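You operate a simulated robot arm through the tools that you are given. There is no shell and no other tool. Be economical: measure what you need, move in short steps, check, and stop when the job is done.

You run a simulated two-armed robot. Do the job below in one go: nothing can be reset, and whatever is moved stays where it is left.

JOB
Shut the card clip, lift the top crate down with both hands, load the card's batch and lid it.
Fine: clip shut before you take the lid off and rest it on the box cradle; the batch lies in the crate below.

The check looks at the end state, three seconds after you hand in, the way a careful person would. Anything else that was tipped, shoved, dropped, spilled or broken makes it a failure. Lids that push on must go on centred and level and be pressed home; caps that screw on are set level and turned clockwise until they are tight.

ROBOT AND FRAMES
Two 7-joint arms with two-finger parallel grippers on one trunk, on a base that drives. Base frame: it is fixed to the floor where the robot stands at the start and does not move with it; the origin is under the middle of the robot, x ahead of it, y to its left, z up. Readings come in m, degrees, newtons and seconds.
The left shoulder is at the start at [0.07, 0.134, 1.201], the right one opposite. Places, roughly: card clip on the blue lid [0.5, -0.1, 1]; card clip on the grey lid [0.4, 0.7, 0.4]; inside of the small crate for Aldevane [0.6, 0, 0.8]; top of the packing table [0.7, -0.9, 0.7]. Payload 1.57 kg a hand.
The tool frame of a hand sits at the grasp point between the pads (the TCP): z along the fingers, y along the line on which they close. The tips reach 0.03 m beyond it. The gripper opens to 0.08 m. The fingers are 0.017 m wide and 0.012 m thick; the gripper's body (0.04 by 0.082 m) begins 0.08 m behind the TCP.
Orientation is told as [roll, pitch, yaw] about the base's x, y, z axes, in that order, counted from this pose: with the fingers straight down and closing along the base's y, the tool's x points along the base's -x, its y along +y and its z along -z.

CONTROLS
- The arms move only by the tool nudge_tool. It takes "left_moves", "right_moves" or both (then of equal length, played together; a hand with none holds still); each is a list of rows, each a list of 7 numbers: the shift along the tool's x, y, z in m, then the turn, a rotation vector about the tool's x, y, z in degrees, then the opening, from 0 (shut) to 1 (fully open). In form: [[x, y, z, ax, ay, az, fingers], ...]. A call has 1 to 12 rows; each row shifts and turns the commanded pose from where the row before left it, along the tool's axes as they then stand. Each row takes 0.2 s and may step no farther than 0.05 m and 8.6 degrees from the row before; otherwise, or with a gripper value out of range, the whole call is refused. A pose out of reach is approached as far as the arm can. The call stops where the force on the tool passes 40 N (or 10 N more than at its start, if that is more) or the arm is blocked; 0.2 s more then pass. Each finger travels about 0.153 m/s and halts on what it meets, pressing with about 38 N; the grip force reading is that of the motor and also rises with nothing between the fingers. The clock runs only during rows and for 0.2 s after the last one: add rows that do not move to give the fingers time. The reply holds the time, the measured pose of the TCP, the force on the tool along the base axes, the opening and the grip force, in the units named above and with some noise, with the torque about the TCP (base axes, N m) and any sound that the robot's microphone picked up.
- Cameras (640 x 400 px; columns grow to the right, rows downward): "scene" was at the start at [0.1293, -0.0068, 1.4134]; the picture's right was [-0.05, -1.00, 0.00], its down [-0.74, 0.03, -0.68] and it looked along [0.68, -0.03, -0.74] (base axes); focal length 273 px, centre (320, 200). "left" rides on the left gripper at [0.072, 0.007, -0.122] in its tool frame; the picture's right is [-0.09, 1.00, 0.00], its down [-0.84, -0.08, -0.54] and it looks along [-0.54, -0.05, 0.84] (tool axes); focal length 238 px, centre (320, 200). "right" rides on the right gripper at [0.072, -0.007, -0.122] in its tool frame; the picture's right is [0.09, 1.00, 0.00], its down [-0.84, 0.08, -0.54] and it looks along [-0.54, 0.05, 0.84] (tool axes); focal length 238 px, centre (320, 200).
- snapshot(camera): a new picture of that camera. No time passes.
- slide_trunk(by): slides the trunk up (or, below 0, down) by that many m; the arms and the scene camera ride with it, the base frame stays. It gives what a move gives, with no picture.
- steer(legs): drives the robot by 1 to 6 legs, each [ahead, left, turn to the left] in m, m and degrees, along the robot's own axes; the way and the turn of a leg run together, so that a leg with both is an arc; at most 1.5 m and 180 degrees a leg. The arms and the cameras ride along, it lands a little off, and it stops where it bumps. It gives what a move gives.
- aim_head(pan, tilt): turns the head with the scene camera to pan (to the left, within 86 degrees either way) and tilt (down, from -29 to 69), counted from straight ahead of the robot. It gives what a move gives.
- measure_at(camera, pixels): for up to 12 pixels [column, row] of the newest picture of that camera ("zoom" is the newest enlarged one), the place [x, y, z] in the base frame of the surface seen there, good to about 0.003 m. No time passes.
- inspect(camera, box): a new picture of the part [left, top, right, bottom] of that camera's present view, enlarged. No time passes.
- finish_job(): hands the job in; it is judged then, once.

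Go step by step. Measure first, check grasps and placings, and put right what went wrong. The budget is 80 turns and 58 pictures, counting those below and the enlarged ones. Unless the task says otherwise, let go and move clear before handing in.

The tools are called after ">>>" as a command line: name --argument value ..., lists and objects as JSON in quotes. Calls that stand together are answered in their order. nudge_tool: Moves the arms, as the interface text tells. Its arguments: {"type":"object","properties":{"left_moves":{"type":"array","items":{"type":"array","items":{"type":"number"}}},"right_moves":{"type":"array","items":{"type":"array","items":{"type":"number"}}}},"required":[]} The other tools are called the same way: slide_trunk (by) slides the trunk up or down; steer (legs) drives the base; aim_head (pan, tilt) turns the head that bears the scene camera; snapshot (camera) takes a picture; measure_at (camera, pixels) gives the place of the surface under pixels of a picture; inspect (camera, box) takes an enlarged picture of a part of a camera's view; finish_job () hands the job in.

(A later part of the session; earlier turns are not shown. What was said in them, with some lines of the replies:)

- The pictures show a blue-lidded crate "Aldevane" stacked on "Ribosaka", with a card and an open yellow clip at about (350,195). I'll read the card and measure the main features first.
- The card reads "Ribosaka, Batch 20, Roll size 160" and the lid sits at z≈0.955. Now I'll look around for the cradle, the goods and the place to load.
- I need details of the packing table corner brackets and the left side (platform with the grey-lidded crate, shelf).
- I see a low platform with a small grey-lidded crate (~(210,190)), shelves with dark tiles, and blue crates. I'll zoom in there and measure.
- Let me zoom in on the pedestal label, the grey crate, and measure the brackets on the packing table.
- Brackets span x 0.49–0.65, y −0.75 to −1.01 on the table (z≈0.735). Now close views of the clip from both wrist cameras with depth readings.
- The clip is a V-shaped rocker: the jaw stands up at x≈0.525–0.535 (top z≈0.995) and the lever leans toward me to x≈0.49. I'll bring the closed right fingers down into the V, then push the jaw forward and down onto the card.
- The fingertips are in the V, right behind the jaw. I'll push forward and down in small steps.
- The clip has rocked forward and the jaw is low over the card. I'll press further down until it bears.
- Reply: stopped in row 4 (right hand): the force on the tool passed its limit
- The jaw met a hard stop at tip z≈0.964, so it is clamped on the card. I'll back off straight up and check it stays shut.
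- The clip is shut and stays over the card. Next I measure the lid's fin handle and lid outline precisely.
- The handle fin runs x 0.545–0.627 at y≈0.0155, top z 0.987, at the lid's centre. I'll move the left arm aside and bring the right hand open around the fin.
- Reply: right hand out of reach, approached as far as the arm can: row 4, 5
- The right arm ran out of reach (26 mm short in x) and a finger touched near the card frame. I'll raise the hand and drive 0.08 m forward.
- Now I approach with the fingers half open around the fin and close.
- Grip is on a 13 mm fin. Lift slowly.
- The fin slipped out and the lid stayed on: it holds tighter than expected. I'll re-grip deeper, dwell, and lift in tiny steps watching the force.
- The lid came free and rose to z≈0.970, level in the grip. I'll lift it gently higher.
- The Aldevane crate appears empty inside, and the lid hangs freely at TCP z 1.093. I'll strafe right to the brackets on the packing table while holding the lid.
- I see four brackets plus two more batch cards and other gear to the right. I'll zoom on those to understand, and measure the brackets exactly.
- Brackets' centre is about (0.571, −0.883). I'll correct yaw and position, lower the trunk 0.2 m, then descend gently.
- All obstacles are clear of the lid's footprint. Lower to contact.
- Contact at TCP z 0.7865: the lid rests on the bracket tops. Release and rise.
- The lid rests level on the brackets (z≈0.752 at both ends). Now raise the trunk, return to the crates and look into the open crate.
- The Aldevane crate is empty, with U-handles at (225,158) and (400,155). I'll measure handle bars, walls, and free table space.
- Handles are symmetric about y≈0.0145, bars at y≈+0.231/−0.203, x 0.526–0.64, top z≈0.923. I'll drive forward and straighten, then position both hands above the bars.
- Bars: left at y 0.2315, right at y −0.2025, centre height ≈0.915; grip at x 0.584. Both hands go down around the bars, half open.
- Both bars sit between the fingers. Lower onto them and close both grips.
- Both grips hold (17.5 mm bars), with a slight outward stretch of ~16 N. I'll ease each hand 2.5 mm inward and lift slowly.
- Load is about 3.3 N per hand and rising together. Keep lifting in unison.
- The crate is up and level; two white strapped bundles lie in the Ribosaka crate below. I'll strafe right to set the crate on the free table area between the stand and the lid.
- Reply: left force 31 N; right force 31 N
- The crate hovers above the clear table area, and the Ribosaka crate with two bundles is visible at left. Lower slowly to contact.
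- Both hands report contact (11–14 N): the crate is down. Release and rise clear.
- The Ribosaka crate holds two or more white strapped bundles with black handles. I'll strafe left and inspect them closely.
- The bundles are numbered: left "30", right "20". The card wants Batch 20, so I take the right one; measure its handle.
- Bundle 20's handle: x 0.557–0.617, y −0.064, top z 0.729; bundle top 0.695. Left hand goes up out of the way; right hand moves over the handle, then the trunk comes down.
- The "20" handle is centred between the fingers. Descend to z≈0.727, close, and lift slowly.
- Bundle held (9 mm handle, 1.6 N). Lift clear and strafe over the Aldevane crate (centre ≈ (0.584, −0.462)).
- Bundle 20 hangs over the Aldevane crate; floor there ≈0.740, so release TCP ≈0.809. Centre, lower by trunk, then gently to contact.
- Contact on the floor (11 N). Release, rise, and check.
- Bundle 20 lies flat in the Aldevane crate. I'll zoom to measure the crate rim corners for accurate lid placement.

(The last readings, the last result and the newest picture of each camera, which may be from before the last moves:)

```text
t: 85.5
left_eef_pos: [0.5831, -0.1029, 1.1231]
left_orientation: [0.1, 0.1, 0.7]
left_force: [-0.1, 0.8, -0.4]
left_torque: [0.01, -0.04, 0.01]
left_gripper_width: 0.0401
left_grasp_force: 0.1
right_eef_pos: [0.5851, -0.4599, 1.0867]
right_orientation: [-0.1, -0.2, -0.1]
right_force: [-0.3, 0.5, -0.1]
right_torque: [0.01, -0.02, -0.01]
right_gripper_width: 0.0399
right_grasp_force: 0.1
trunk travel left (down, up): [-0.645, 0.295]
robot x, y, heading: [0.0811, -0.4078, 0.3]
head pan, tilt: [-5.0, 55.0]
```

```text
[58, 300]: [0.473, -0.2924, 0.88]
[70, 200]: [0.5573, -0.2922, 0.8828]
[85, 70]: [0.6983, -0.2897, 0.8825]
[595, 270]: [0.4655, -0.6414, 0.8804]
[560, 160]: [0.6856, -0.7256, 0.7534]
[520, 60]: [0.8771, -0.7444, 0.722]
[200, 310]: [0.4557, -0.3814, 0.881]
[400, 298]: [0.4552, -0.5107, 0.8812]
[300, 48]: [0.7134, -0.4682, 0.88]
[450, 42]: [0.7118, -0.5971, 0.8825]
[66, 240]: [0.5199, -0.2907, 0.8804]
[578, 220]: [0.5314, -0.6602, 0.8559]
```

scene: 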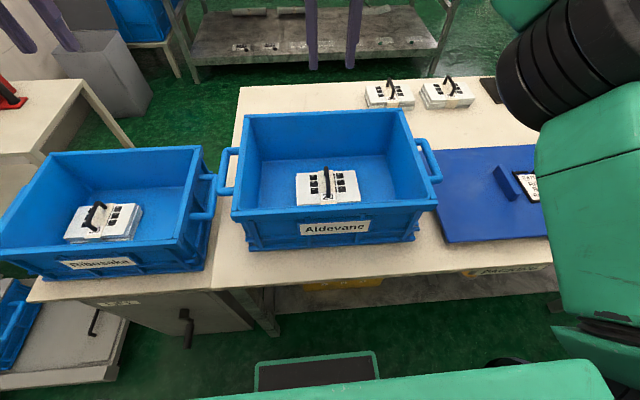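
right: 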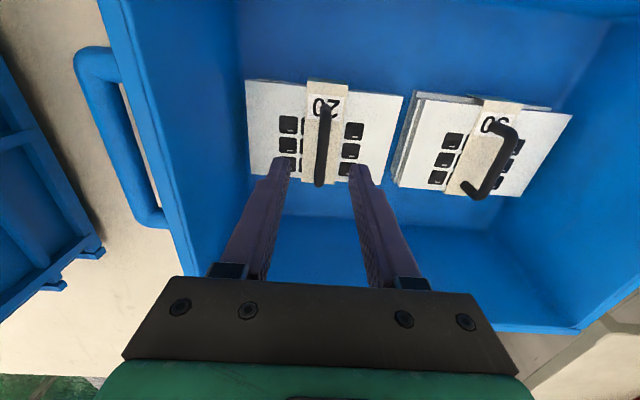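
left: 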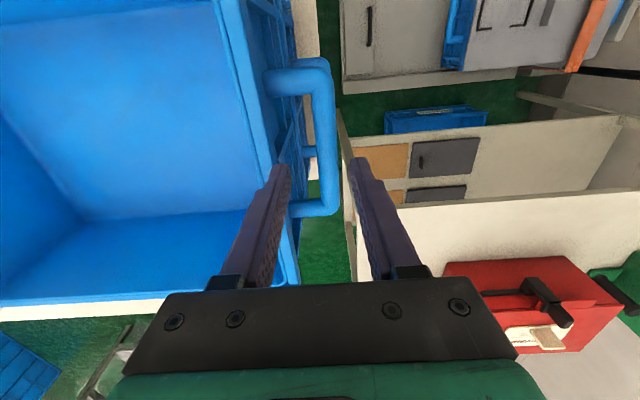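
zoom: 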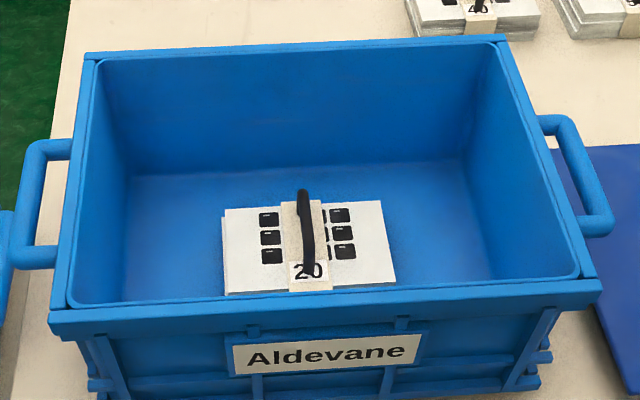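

Rim is at z≈0.881, centred near (0.5845, −0.465). Now fetch the lid: strafe right over its fin.

>>> steer --legs '[[0, -0.212, -0.3], [0, -0.212, 0]]'

>>> slide_trunk --by -0.15

>>> snapshot --camera "right"

>>> measure_at --camera "right" --pixels '[[322, 90], [322, 120], [320, 140], [325, 105]]'

```text
t: 88.4
left_eef_pos: [0.588, -0.5345, 1.1237]
left_orientation: [0.1, 0.1, 0.2]
left_force: [0.1, -0.3, 0.1]
left_torque: [0.01, 0.0, 0.02]
left_gripper_width: 0.0401
left_grasp_force: 0.0
right_eef_pos: [0.5846, -0.8933, 1.0864]
right_orientation: [0.0, -0.1, -0.9]
right_force: [-0.7, -0.5, 0.2]
right_torque: [-0.02, -0.01, 0.01]
right_gripper_width: 0.0399
right_grasp_force: 0.0
trunk travel left (down, up): [-0.645, 0.295]
robot x, y, heading: [0.0818, -0.837, -0.2]
head pan, tilt: [-5.0, 55.0]
```

```text
t: 90.1
left_eef_pos: [0.5873, -0.5358, 0.9739]
left_orientation: [0.2, -0.1, 0.2]
left_force: [0.0, -0.3, 0.0]
left_torque: [0.01, -0.03, -0.01]
left_gripper_width: 0.0399
left_grasp_force: 0.1
right_eef_pos: [0.5842, -0.8934, 0.9357]
right_orientation: [0.0, -0.1, -0.8]
right_force: [-0.3, -0.6, -0.1]
right_torque: [0.0, 0.01, -0.02]
right_gripper_width: 0.04
right_grasp_force: 0.0
trunk travel left (down, up): [-0.495, 0.445]
robot x, y, heading: [0.0831, -0.841, -0.1]
head pan, tilt: [-5.0, 55.0]
```

```text
11 pictures are left
```

right: 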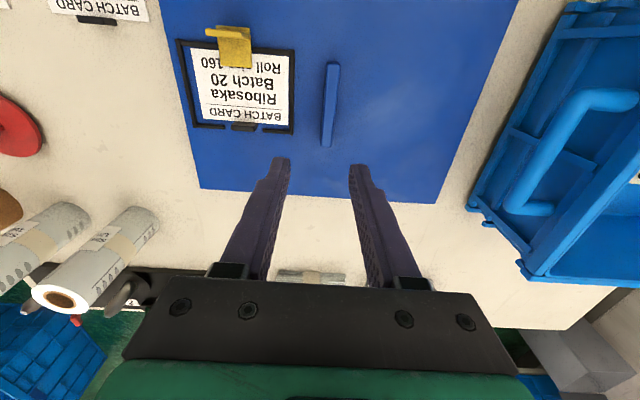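

```text
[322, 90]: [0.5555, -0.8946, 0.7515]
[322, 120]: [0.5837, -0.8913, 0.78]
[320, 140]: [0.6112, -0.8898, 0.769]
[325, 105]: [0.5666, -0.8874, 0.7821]
```

Fin is at y≈−0.885, as released. Align, descend and grip.

>>> nudge_tool --right_moves '[[0.0127, 0.009, 0, 0, 0, -0.8, 0.5], [0, 0, 0.045, 0, 0, 0, 0.5], [0, 0, 0.045, 0, 0, 0, 0.5], [0, 0, 0.035, 0, 0, 0, 0.5], [0, 0, 0.018, 0, 0, 0, 0.5], [0, 0, 0.005, 0, 0, 0, 0.5], [0, 0, 0, 0, 0, 0, 0], [0, 0, 0, 0, 0, 0, 0], [0, 0, 0, 0, 0, 0, 0]]'

```text
t: 92.1
left_eef_pos: [0.5884, -0.5355, 0.9731]
left_orientation: [0.2, 0.2, 0.1]
left_force: [-0.5, -0.4, -0.5]
left_torque: [0.02, 0.0, 0.03]
left_gripper_width: 0.0399
left_grasp_force: 0.2
right_eef_pos: [0.5715, -0.8843, 0.7883]
right_orientation: [-0.1, -0.1, -0.1]
right_force: [0.3, 0.1, -0.2]
right_torque: [-0.03, -0.12, -0.02]
right_gripper_width: 0.0135
right_grasp_force: 30.1
trunk travel left (down, up): [-0.495, 0.445]
robot x, y, heading: [0.0805, -0.8375, -0.2]
head pan, tilt: [-5.0, 55.0]
```

Gripped; lift gently, then raise the trunk and strafe back over the crate.

>>> nudge_tool --right_moves '[[0, 0, -0.005, 0, 0, 0, 0], [0, 0, -0.01, 0, 0, 0, 0], [0, 0, -0.02, 0, 0, 0, 0], [0, 0, -0.03, 0, 0, 0, 0], [0, 0, -0.03, 0, 0, 0, 0], [0, 0, 0, 0, 0, 0, 0]]'

>>> slide_trunk --by 0.15

>>> steer --legs '[[0.013, 0.21, 0.2], [0, 0.21, 0]]'

>>> snapshot --camera "scene"

```text
t: 93.5
left_eef_pos: [0.589, -0.5354, 0.9726]
left_orientation: [0.2, 0.2, 0.1]
left_force: [0.6, 0.3, 0.3]
left_torque: [-0.02, 0.0, 0.0]
left_gripper_width: 0.04
left_grasp_force: 0.0
right_eef_pos: [0.5721, -0.8861, 0.8858]
right_orientation: [0.2, -0.1, 0.0]
right_force: [-0.1, 0.2, -3.0]
right_torque: [0.02, -0.04, 0.03]
right_gripper_width: 0.0137
right_grasp_force: 29.7
trunk travel left (down, up): [-0.495, 0.445]
robot x, y, heading: [0.0794, -0.8345, -0.1]
head pan, tilt: [-5.0, 55.0]
```

```text
t: 95.3
left_eef_pos: [0.5892, -0.5353, 1.1244]
left_orientation: [0.2, 0.0, 0.1]
left_force: [0.2, -0.1, -0.5]
left_torque: [0.03, 0.03, 0.0]
left_gripper_width: 0.0397
left_grasp_force: 0.1
right_eef_pos: [0.5716, -0.8854, 1.035]
right_orientation: [0.1, -0.1, 0.0]
right_force: [0.0, -0.6, -3.0]
right_torque: [0.01, 0.02, 0.01]
right_gripper_width: 0.0135
right_grasp_force: 30.1
trunk travel left (down, up): [-0.645, 0.295]
robot x, y, heading: [0.0793, -0.8355, -0.2]
head pan, tilt: [-5.0, 55.0]
```

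```text
t: 98.2
left_eef_pos: [0.6042, -0.1146, 1.1237]
left_orientation: [0.2, 0.1, -0.2]
left_force: [0.4, 0.2, -0.6]
left_torque: [0.01, -0.01, 0.02]
left_gripper_width: 0.04
left_grasp_force: 0.0
right_eef_pos: [0.5878, -0.4649, 1.0359]
right_orientation: [0.1, 0.0, -0.2]
right_force: [0.4, 0.7, -2.8]
right_torque: [0.04, 0.02, 0.02]
right_gripper_width: 0.0135
right_grasp_force: 29.6
trunk travel left (down, up): [-0.645, 0.295]
robot x, y, heading: [0.0976, -0.4126, -0.4]
head pan, tilt: [-5.0, 55.0]
```

```text
10 pictures are left
```

scene: 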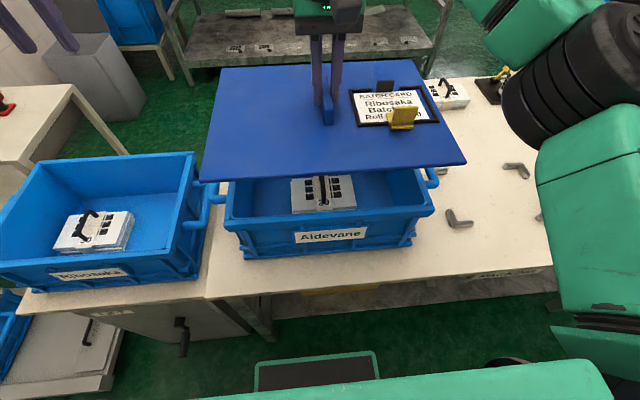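

Lid is over the crate. Measure lid's yaw from its edges against the crate's rim before lowering.

>>> inspect --camera "scene" --box '[190, 60, 480, 260]'

>>> measure_at --camera "zoom" --pixels '[[36, 255], [150, 246], [300, 238], [450, 228], [590, 219], [85, 24], [30, 240], [70, 60], [598, 208], [530, 70], [150, 359], [450, 335]]'

```text
2.00 times, centred on (335, 160) of scene
```

zoom: 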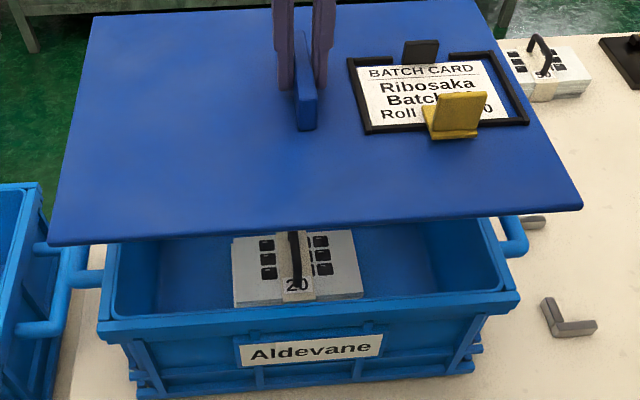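

```text
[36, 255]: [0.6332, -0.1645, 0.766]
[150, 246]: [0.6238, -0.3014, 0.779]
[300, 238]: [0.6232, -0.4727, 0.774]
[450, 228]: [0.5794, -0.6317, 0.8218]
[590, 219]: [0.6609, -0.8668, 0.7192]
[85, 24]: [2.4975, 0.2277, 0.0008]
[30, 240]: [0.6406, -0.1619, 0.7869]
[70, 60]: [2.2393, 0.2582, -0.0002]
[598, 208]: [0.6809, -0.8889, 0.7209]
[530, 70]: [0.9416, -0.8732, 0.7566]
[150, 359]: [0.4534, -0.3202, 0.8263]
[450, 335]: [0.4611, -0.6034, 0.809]
```

>>> measure_at --camera "zoom" --pixels '[[70, 239], [70, 236], [200, 231], [200, 228], [400, 217], [400, 214], [565, 206], [565, 203], [130, 322], [130, 326], [490, 296], [490, 300]]'

```text
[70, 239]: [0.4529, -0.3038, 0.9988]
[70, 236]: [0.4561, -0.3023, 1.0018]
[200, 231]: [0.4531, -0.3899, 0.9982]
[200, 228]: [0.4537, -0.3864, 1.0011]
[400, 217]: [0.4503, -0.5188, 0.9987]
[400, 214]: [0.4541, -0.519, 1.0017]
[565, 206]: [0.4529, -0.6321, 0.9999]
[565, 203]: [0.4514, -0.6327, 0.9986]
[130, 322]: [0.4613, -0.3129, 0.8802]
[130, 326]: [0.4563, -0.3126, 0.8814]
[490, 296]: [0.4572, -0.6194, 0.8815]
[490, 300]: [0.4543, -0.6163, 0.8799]
```

>>> measure_at --camera "zoom" --pixels '[[180, 11], [180, 14], [180, 17], [240, 9], [240, 12], [240, 15], [74, 130], [77, 130], [80, 130], [540, 130], [543, 130], [546, 130]]'

>>> measure_at --camera "zoom" --pixels '[[68, 130], [71, 130], [549, 130], [537, 130], [533, 130], [120, 15], [120, 18], [110, 270], [113, 270], [495, 270], [499, 270], [503, 270]]'

```text
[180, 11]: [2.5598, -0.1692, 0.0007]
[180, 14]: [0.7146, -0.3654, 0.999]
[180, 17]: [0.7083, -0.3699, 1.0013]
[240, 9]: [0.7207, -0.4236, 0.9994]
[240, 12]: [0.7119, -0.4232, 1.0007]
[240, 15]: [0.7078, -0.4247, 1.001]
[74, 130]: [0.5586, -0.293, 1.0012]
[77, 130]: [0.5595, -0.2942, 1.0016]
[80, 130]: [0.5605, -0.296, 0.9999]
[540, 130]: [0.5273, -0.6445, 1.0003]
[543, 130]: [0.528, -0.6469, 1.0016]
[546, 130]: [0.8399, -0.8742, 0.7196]
```

```text
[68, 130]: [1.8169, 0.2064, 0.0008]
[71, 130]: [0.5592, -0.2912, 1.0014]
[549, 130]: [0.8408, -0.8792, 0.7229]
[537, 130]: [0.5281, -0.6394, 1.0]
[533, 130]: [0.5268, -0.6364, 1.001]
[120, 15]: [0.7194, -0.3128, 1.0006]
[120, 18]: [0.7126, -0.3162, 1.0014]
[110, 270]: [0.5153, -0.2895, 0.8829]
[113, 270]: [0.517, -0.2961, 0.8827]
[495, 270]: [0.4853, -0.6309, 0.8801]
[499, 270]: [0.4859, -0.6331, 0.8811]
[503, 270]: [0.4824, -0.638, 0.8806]
```

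Lid centre ≈(0.586, −0.469) vs rim centre ≈(0.585, −0.4655), both with no yaw error. I'll correct by +2.5 mm in y and −1.5 mm in x and come down to just above the rim.

>>> nudge_tool --right_moves '[[0.0015, 0.0025, 0, 0.1, 0, -0.2, 0], [0, 0, 0.03, 0, 0, 0, 0], [0, 0, 0.03, 0, 0, 0, 0], [0, 0, 0.02, 0, 0, 0, 0], [0, 0, 0.008, 0, 0, 0, 0], [0, 0, 0, 0, 0, 0, 0]]'

>>> inspect --camera "scene" --box '[200, 90, 460, 260]'

```text
t: 99.6
left_eef_pos: [0.6046, -0.1142, 1.1233]
left_orientation: [0.2, 0.1, -0.2]
left_force: [0.4, 0.2, -0.7]
left_torque: [0.02, -0.01, 0.02]
left_gripper_width: 0.0403
left_grasp_force: 0.1
right_eef_pos: [0.5857, -0.462, 0.9466]
right_orientation: [-0.1, -0.1, -0.1]
right_force: [-0.4, 0.8, -3.4]
right_torque: [0.03, -0.06, 0.02]
right_gripper_width: 0.0138
right_grasp_force: 29.8
trunk travel left (down, up): [-0.645, 0.295]
robot x, y, heading: [0.0967, -0.4103, -0.6]
head pan, tilt: [-5.0, 55.0]
```

```text
2.35 times, centred on (330, 175) of scene
```

zoom: 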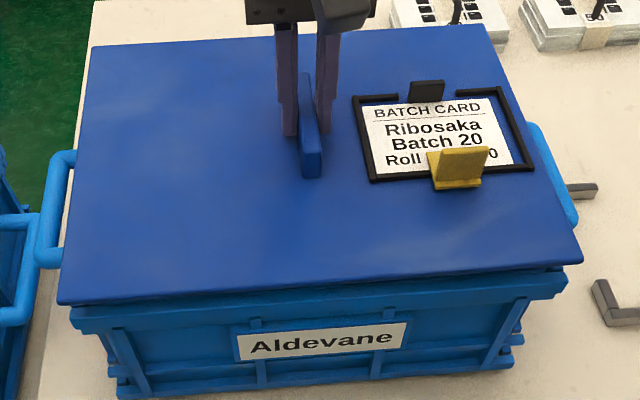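

The lid overhangs symmetrically (13 px left, 14 px right). Lower onto the rim in small steps.

>>> nudge_tool --right_moves '[[0, 0, 0.008, 0, 0, 0, 0], [0, 0, 0.004, 0, 0, 0, 0], [0, 0, 0.004, 0, 0, 0, 0], [0, 0, 0.004, 0, 0, 0, 0], [0, 0, 0.003, 0, 0, 0, 0], [0, 0, 0.002, 0, 0, 0, 0]]'

```text
t: 101.0
left_eef_pos: [0.6035, -0.1147, 1.1232]
left_orientation: [0.2, 0.0, -0.2]
left_force: [-0.5, 1.4, -0.3]
left_torque: [-0.02, -0.02, -0.05]
left_gripper_width: 0.04
left_grasp_force: 0.1
right_eef_pos: [0.5855, -0.4614, 0.9253]
right_orientation: [0.1, -0.2, -0.2]
right_force: [3.9, -0.3, 9.1]
right_torque: [-0.05, 0.78, -0.02]
right_gripper_width: 0.0135
right_grasp_force: 30.8
trunk travel left (down, up): [-0.645, 0.295]
robot x, y, heading: [0.0931, -0.4126, -0.4]
head pan, tilt: [-5.0, 55.0]
```

Contact at TCP z 0.925, near the expected seat. Press a bit more through the grip, then read.

>>> nudge_tool --right_moves '[[0, 0, 0.003, 0, 0, 0, 0], [0, 0, 0.003, 0, 0, 0, 0], [0, 0, 0.003, 0, 0, 0, 0], [0, 0, 0, 0, 0, 0, 0]]'

>>> inspect --camera "scene" --box '[200, 90, 460, 260]'

>>> measure_at --camera "zoom" --pixels '[[110, 60], [100, 280], [480, 60], [555, 250], [230, 150], [230, 280], [400, 230], [120, 170]]'

```text
t: 102.0
left_eef_pos: [0.6006, -0.1139, 1.1265]
left_orientation: [0.2, -0.1, -0.2]
left_force: [-0.3, -0.7, 0.7]
left_torque: [0.0, 0.01, 0.0]
left_gripper_width: 0.0398
left_grasp_force: 0.1
right_eef_pos: [0.5835, -0.4619, 0.9173]
right_orientation: [0.1, -0.4, 0.0]
right_force: [7.0, -3.0, 38.3]
right_torque: [-0.16, 1.05, 0.19]
right_gripper_width: 0.0136
right_grasp_force: 30.2
trunk travel left (down, up): [-0.645, 0.295]
robot x, y, heading: [0.093, -0.4091, -0.4]
head pan, tilt: [-5.0, 55.0]
```

```text
2.35 times, centred on (330, 175) of scene
```

zoom: 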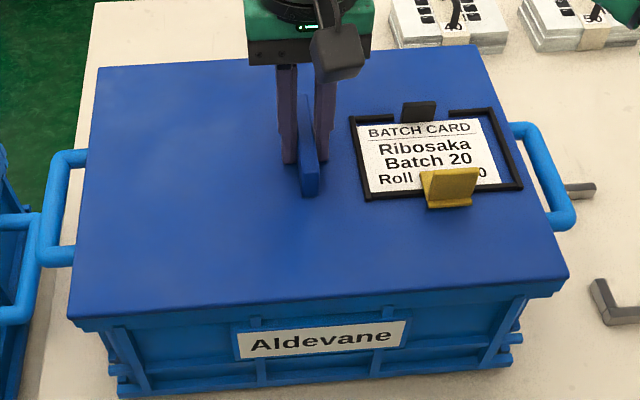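

```text
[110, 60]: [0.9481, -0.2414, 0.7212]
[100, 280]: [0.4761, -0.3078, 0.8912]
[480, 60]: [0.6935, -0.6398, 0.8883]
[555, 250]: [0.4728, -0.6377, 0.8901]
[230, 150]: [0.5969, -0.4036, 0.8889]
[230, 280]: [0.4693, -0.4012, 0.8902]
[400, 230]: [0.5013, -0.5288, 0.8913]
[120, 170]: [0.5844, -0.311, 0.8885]
```

The lid dropped home under 38 N: top reads 0.888–0.891, expected ≈0.888. I'll release and press with closed fingers on the near and far sides to make sure.

>>> nudge_tool --right_moves '[[0, 0, -0.006, 0, 0, 0, 0.2], [0, 0, 0, 0, 0, 0, 0.5], [0, 0, 0, 0, 0, 0, 0.5], [0, 0, -0.04, 0, 0.4, 0, 0.5], [0.045, 0, 0, 0, 0, 0, 0], [0.045, 0, 0, 0, 0, 0, 0], [0, 0, 0.02, 0, 0, 0, 0], [0, 0, 0.012, 0, 0, 0, 0], [0, 0, 0.005, 0, 0, 0, 0], [0, 0, 0.004, 0, 0, 0, 0], [0, 0, 0.004, 0, 0, 0, 0], [0, 0, 0.004, 0, 0, 0, 0]]'

```text
t: 104.7
left_eef_pos: [0.6016, -0.1146, 1.1255]
left_orientation: [0.3, -0.1, -0.1]
left_force: [0.1, -1.0, 0.4]
left_torque: [0.0, 0.04, -0.02]
left_gripper_width: 0.0399
left_grasp_force: 0.1
right_eef_pos: [0.4946, -0.462, 0.9188]
right_orientation: [0.4, -0.5, -0.1]
right_force: [-3.4, -2.6, 15.7]
right_torque: [-0.14, 0.26, 0.02]
right_gripper_width: 0.0
right_grasp_force: 21.0
trunk travel left (down, up): [-0.645, 0.295]
robot x, y, heading: [0.1006, -0.4133, -0.5]
head pan, tilt: [-5.0, 55.0]
stopped in row 12 (right hand): the force on the tool passed its limit (the readings are from after the stop); the commanded pose is now the measured one
```

Near side is firm at tip z≈0.889 with >40 N. Now press the far side beyond the fin.

>>> nudge_tool --right_moves '[[0, 0, -0.035, -0.4, 0.5, 0, 0], [0, 0, -0.035, 0, 0, 0, 0], [-0.045, -0.01, 0, 0, 0, 0, 0], [-0.045, -0.01, 0, 0, 0, 0, 0], [-0.045, -0.01, 0, 0, 0, 0, 0], [-0.028, 0, 0, 0, 0, 0, 0], [0, 0, 0.04, 0, 0, 0, 0], [0, 0, 0.022, 0, 0, 0, 0], [0, 0, 0.006, 0, 0, 0, 0], [0, 0, 0.004, 0, 0, 0, 0], [0, 0, 0.004, 0, 0, 0, 0], [0, 0, 0.004, 0, 0, 0, 0]]'

```text
t: 107.1
left_eef_pos: [0.6013, -0.1161, 1.125]
left_orientation: [0.2, -0.1, -0.2]
left_force: [-0.2, 0.0, 0.3]
left_torque: [0.01, -0.01, -0.01]
left_gripper_width: 0.0397
left_grasp_force: 0.1
right_eef_pos: [0.6582, -0.4905, 0.9191]
right_orientation: [1.2, -0.6, -0.3]
right_force: [-6.0, -2.1, 14.4]
right_torque: [-0.11, 0.24, -0.03]
right_gripper_width: 0.0
right_grasp_force: 21.0
trunk travel left (down, up): [-0.645, 0.295]
robot x, y, heading: [0.0931, -0.4107, -0.6]
head pan, tilt: [-5.0, 55.0]
stopped in row 11 (right hand): the force on the tool passed its limit (the readings are from after the stop); the commanded pose is now the measured one
```

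Far side also firm at tip z≈0.889, so the lid is level. Retract and take a final check look.

>>> nudge_tool --right_moves '[[0, 0, -0.045, 0, 0, 0, 0], [0, 0, -0.045, 0, 0, 0, 0], [0, 0, -0.045, 0, 0, 0, 0], [0.02, 0, -0.04, 0, 0, 0, 0]]'

>>> steer --legs '[[-0.15, 0, 0]]'

>>> inspect --camera "scene" --box '[150, 60, 470, 260]'

>>> measure_at --camera "zoom" --pixels '[[200, 180], [200, 100], [300, 180], [420, 170], [420, 80], [470, 190]]'

```text
t: 108.1
left_eef_pos: [0.6023, -0.1155, 1.125]
left_orientation: [0.2, 0.1, -0.2]
left_force: [-0.5, -0.2, 0.1]
left_torque: [0.02, 0.0, 0.04]
left_gripper_width: 0.0401
left_grasp_force: 0.1
right_eef_pos: [0.6426, -0.4927, 1.0687]
right_orientation: [1.0, -0.5, -0.1]
right_force: [-0.2, 0.6, 0.4]
right_torque: [0.01, -0.01, 0.01]
right_gripper_width: 0.0002
right_grasp_force: 21.0
right hand out of reach, approached as far as the arm can: row 3
trunk travel left (down, up): [-0.645, 0.295]
robot x, y, heading: [0.0964, -0.414, -0.5]
head pan, tilt: [-5.0, 55.0]
```

```text
t: 109.5
left_eef_pos: [0.4531, -0.1116, 1.1229]
left_orientation: [0.1, 0.2, -0.1]
left_force: [0.3, -0.4, -0.4]
left_torque: [0.01, 0.03, 0.02]
left_gripper_width: 0.04
left_grasp_force: 0.0
right_eef_pos: [0.4935, -0.49, 1.0674]
right_orientation: [1.0, -0.2, -0.1]
right_force: [-0.2, 0.0, -1.0]
right_torque: [-0.01, 0.01, 0.05]
right_gripper_width: 0.0
right_grasp_force: 21.1
trunk travel left (down, up): [-0.645, 0.295]
robot x, y, heading: [-0.0563, -0.412, -0.3]
head pan, tilt: [-5.0, 55.0]
```

```text
2.00 times, centred on (310, 160) of scene
```

zoom: 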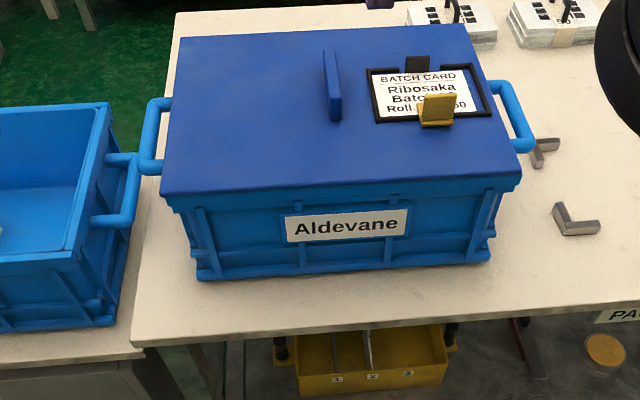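

```text
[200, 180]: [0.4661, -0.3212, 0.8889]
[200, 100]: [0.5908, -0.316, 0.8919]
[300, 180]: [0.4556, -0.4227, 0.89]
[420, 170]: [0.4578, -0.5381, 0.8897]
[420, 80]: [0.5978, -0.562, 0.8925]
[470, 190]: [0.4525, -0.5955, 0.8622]
```

The final picture shows the Aldevane crate on the table with the lid flush and level (0.889–0.892 across) and the clip still shut over the card. Bundle 20 is inside, bundle 30 is untouched, and both hands are clear, so I'm handing in.

>>> finish_job

```text
The job is handed in.
```

I handed the job in with every step carried out; the result of the check has not come back.

- **Clip and lid:** I shut the clip before taking the blue lid off, then rested the lid on the four corner brackets, which I took to be the box cradle. My first pull on the lid slipped off its handle. The second, slower one freed it.
- **Crate:** I lifted the top crate (labelled Aldevane) down with both hands onto the packing table.
- **Batch:** The card reads Ribosaka, Batch 20. The lower crate held bundles marked 30 and 20, and I moved only the 20 into the Aldevane crate. I read the job as loading into the crate I had lifted down, although its label and the card name different products.
- **Lid back on:** I put the lid back centred and pressed it home. It measured level to within about 3 mm, and the clip was still shut.
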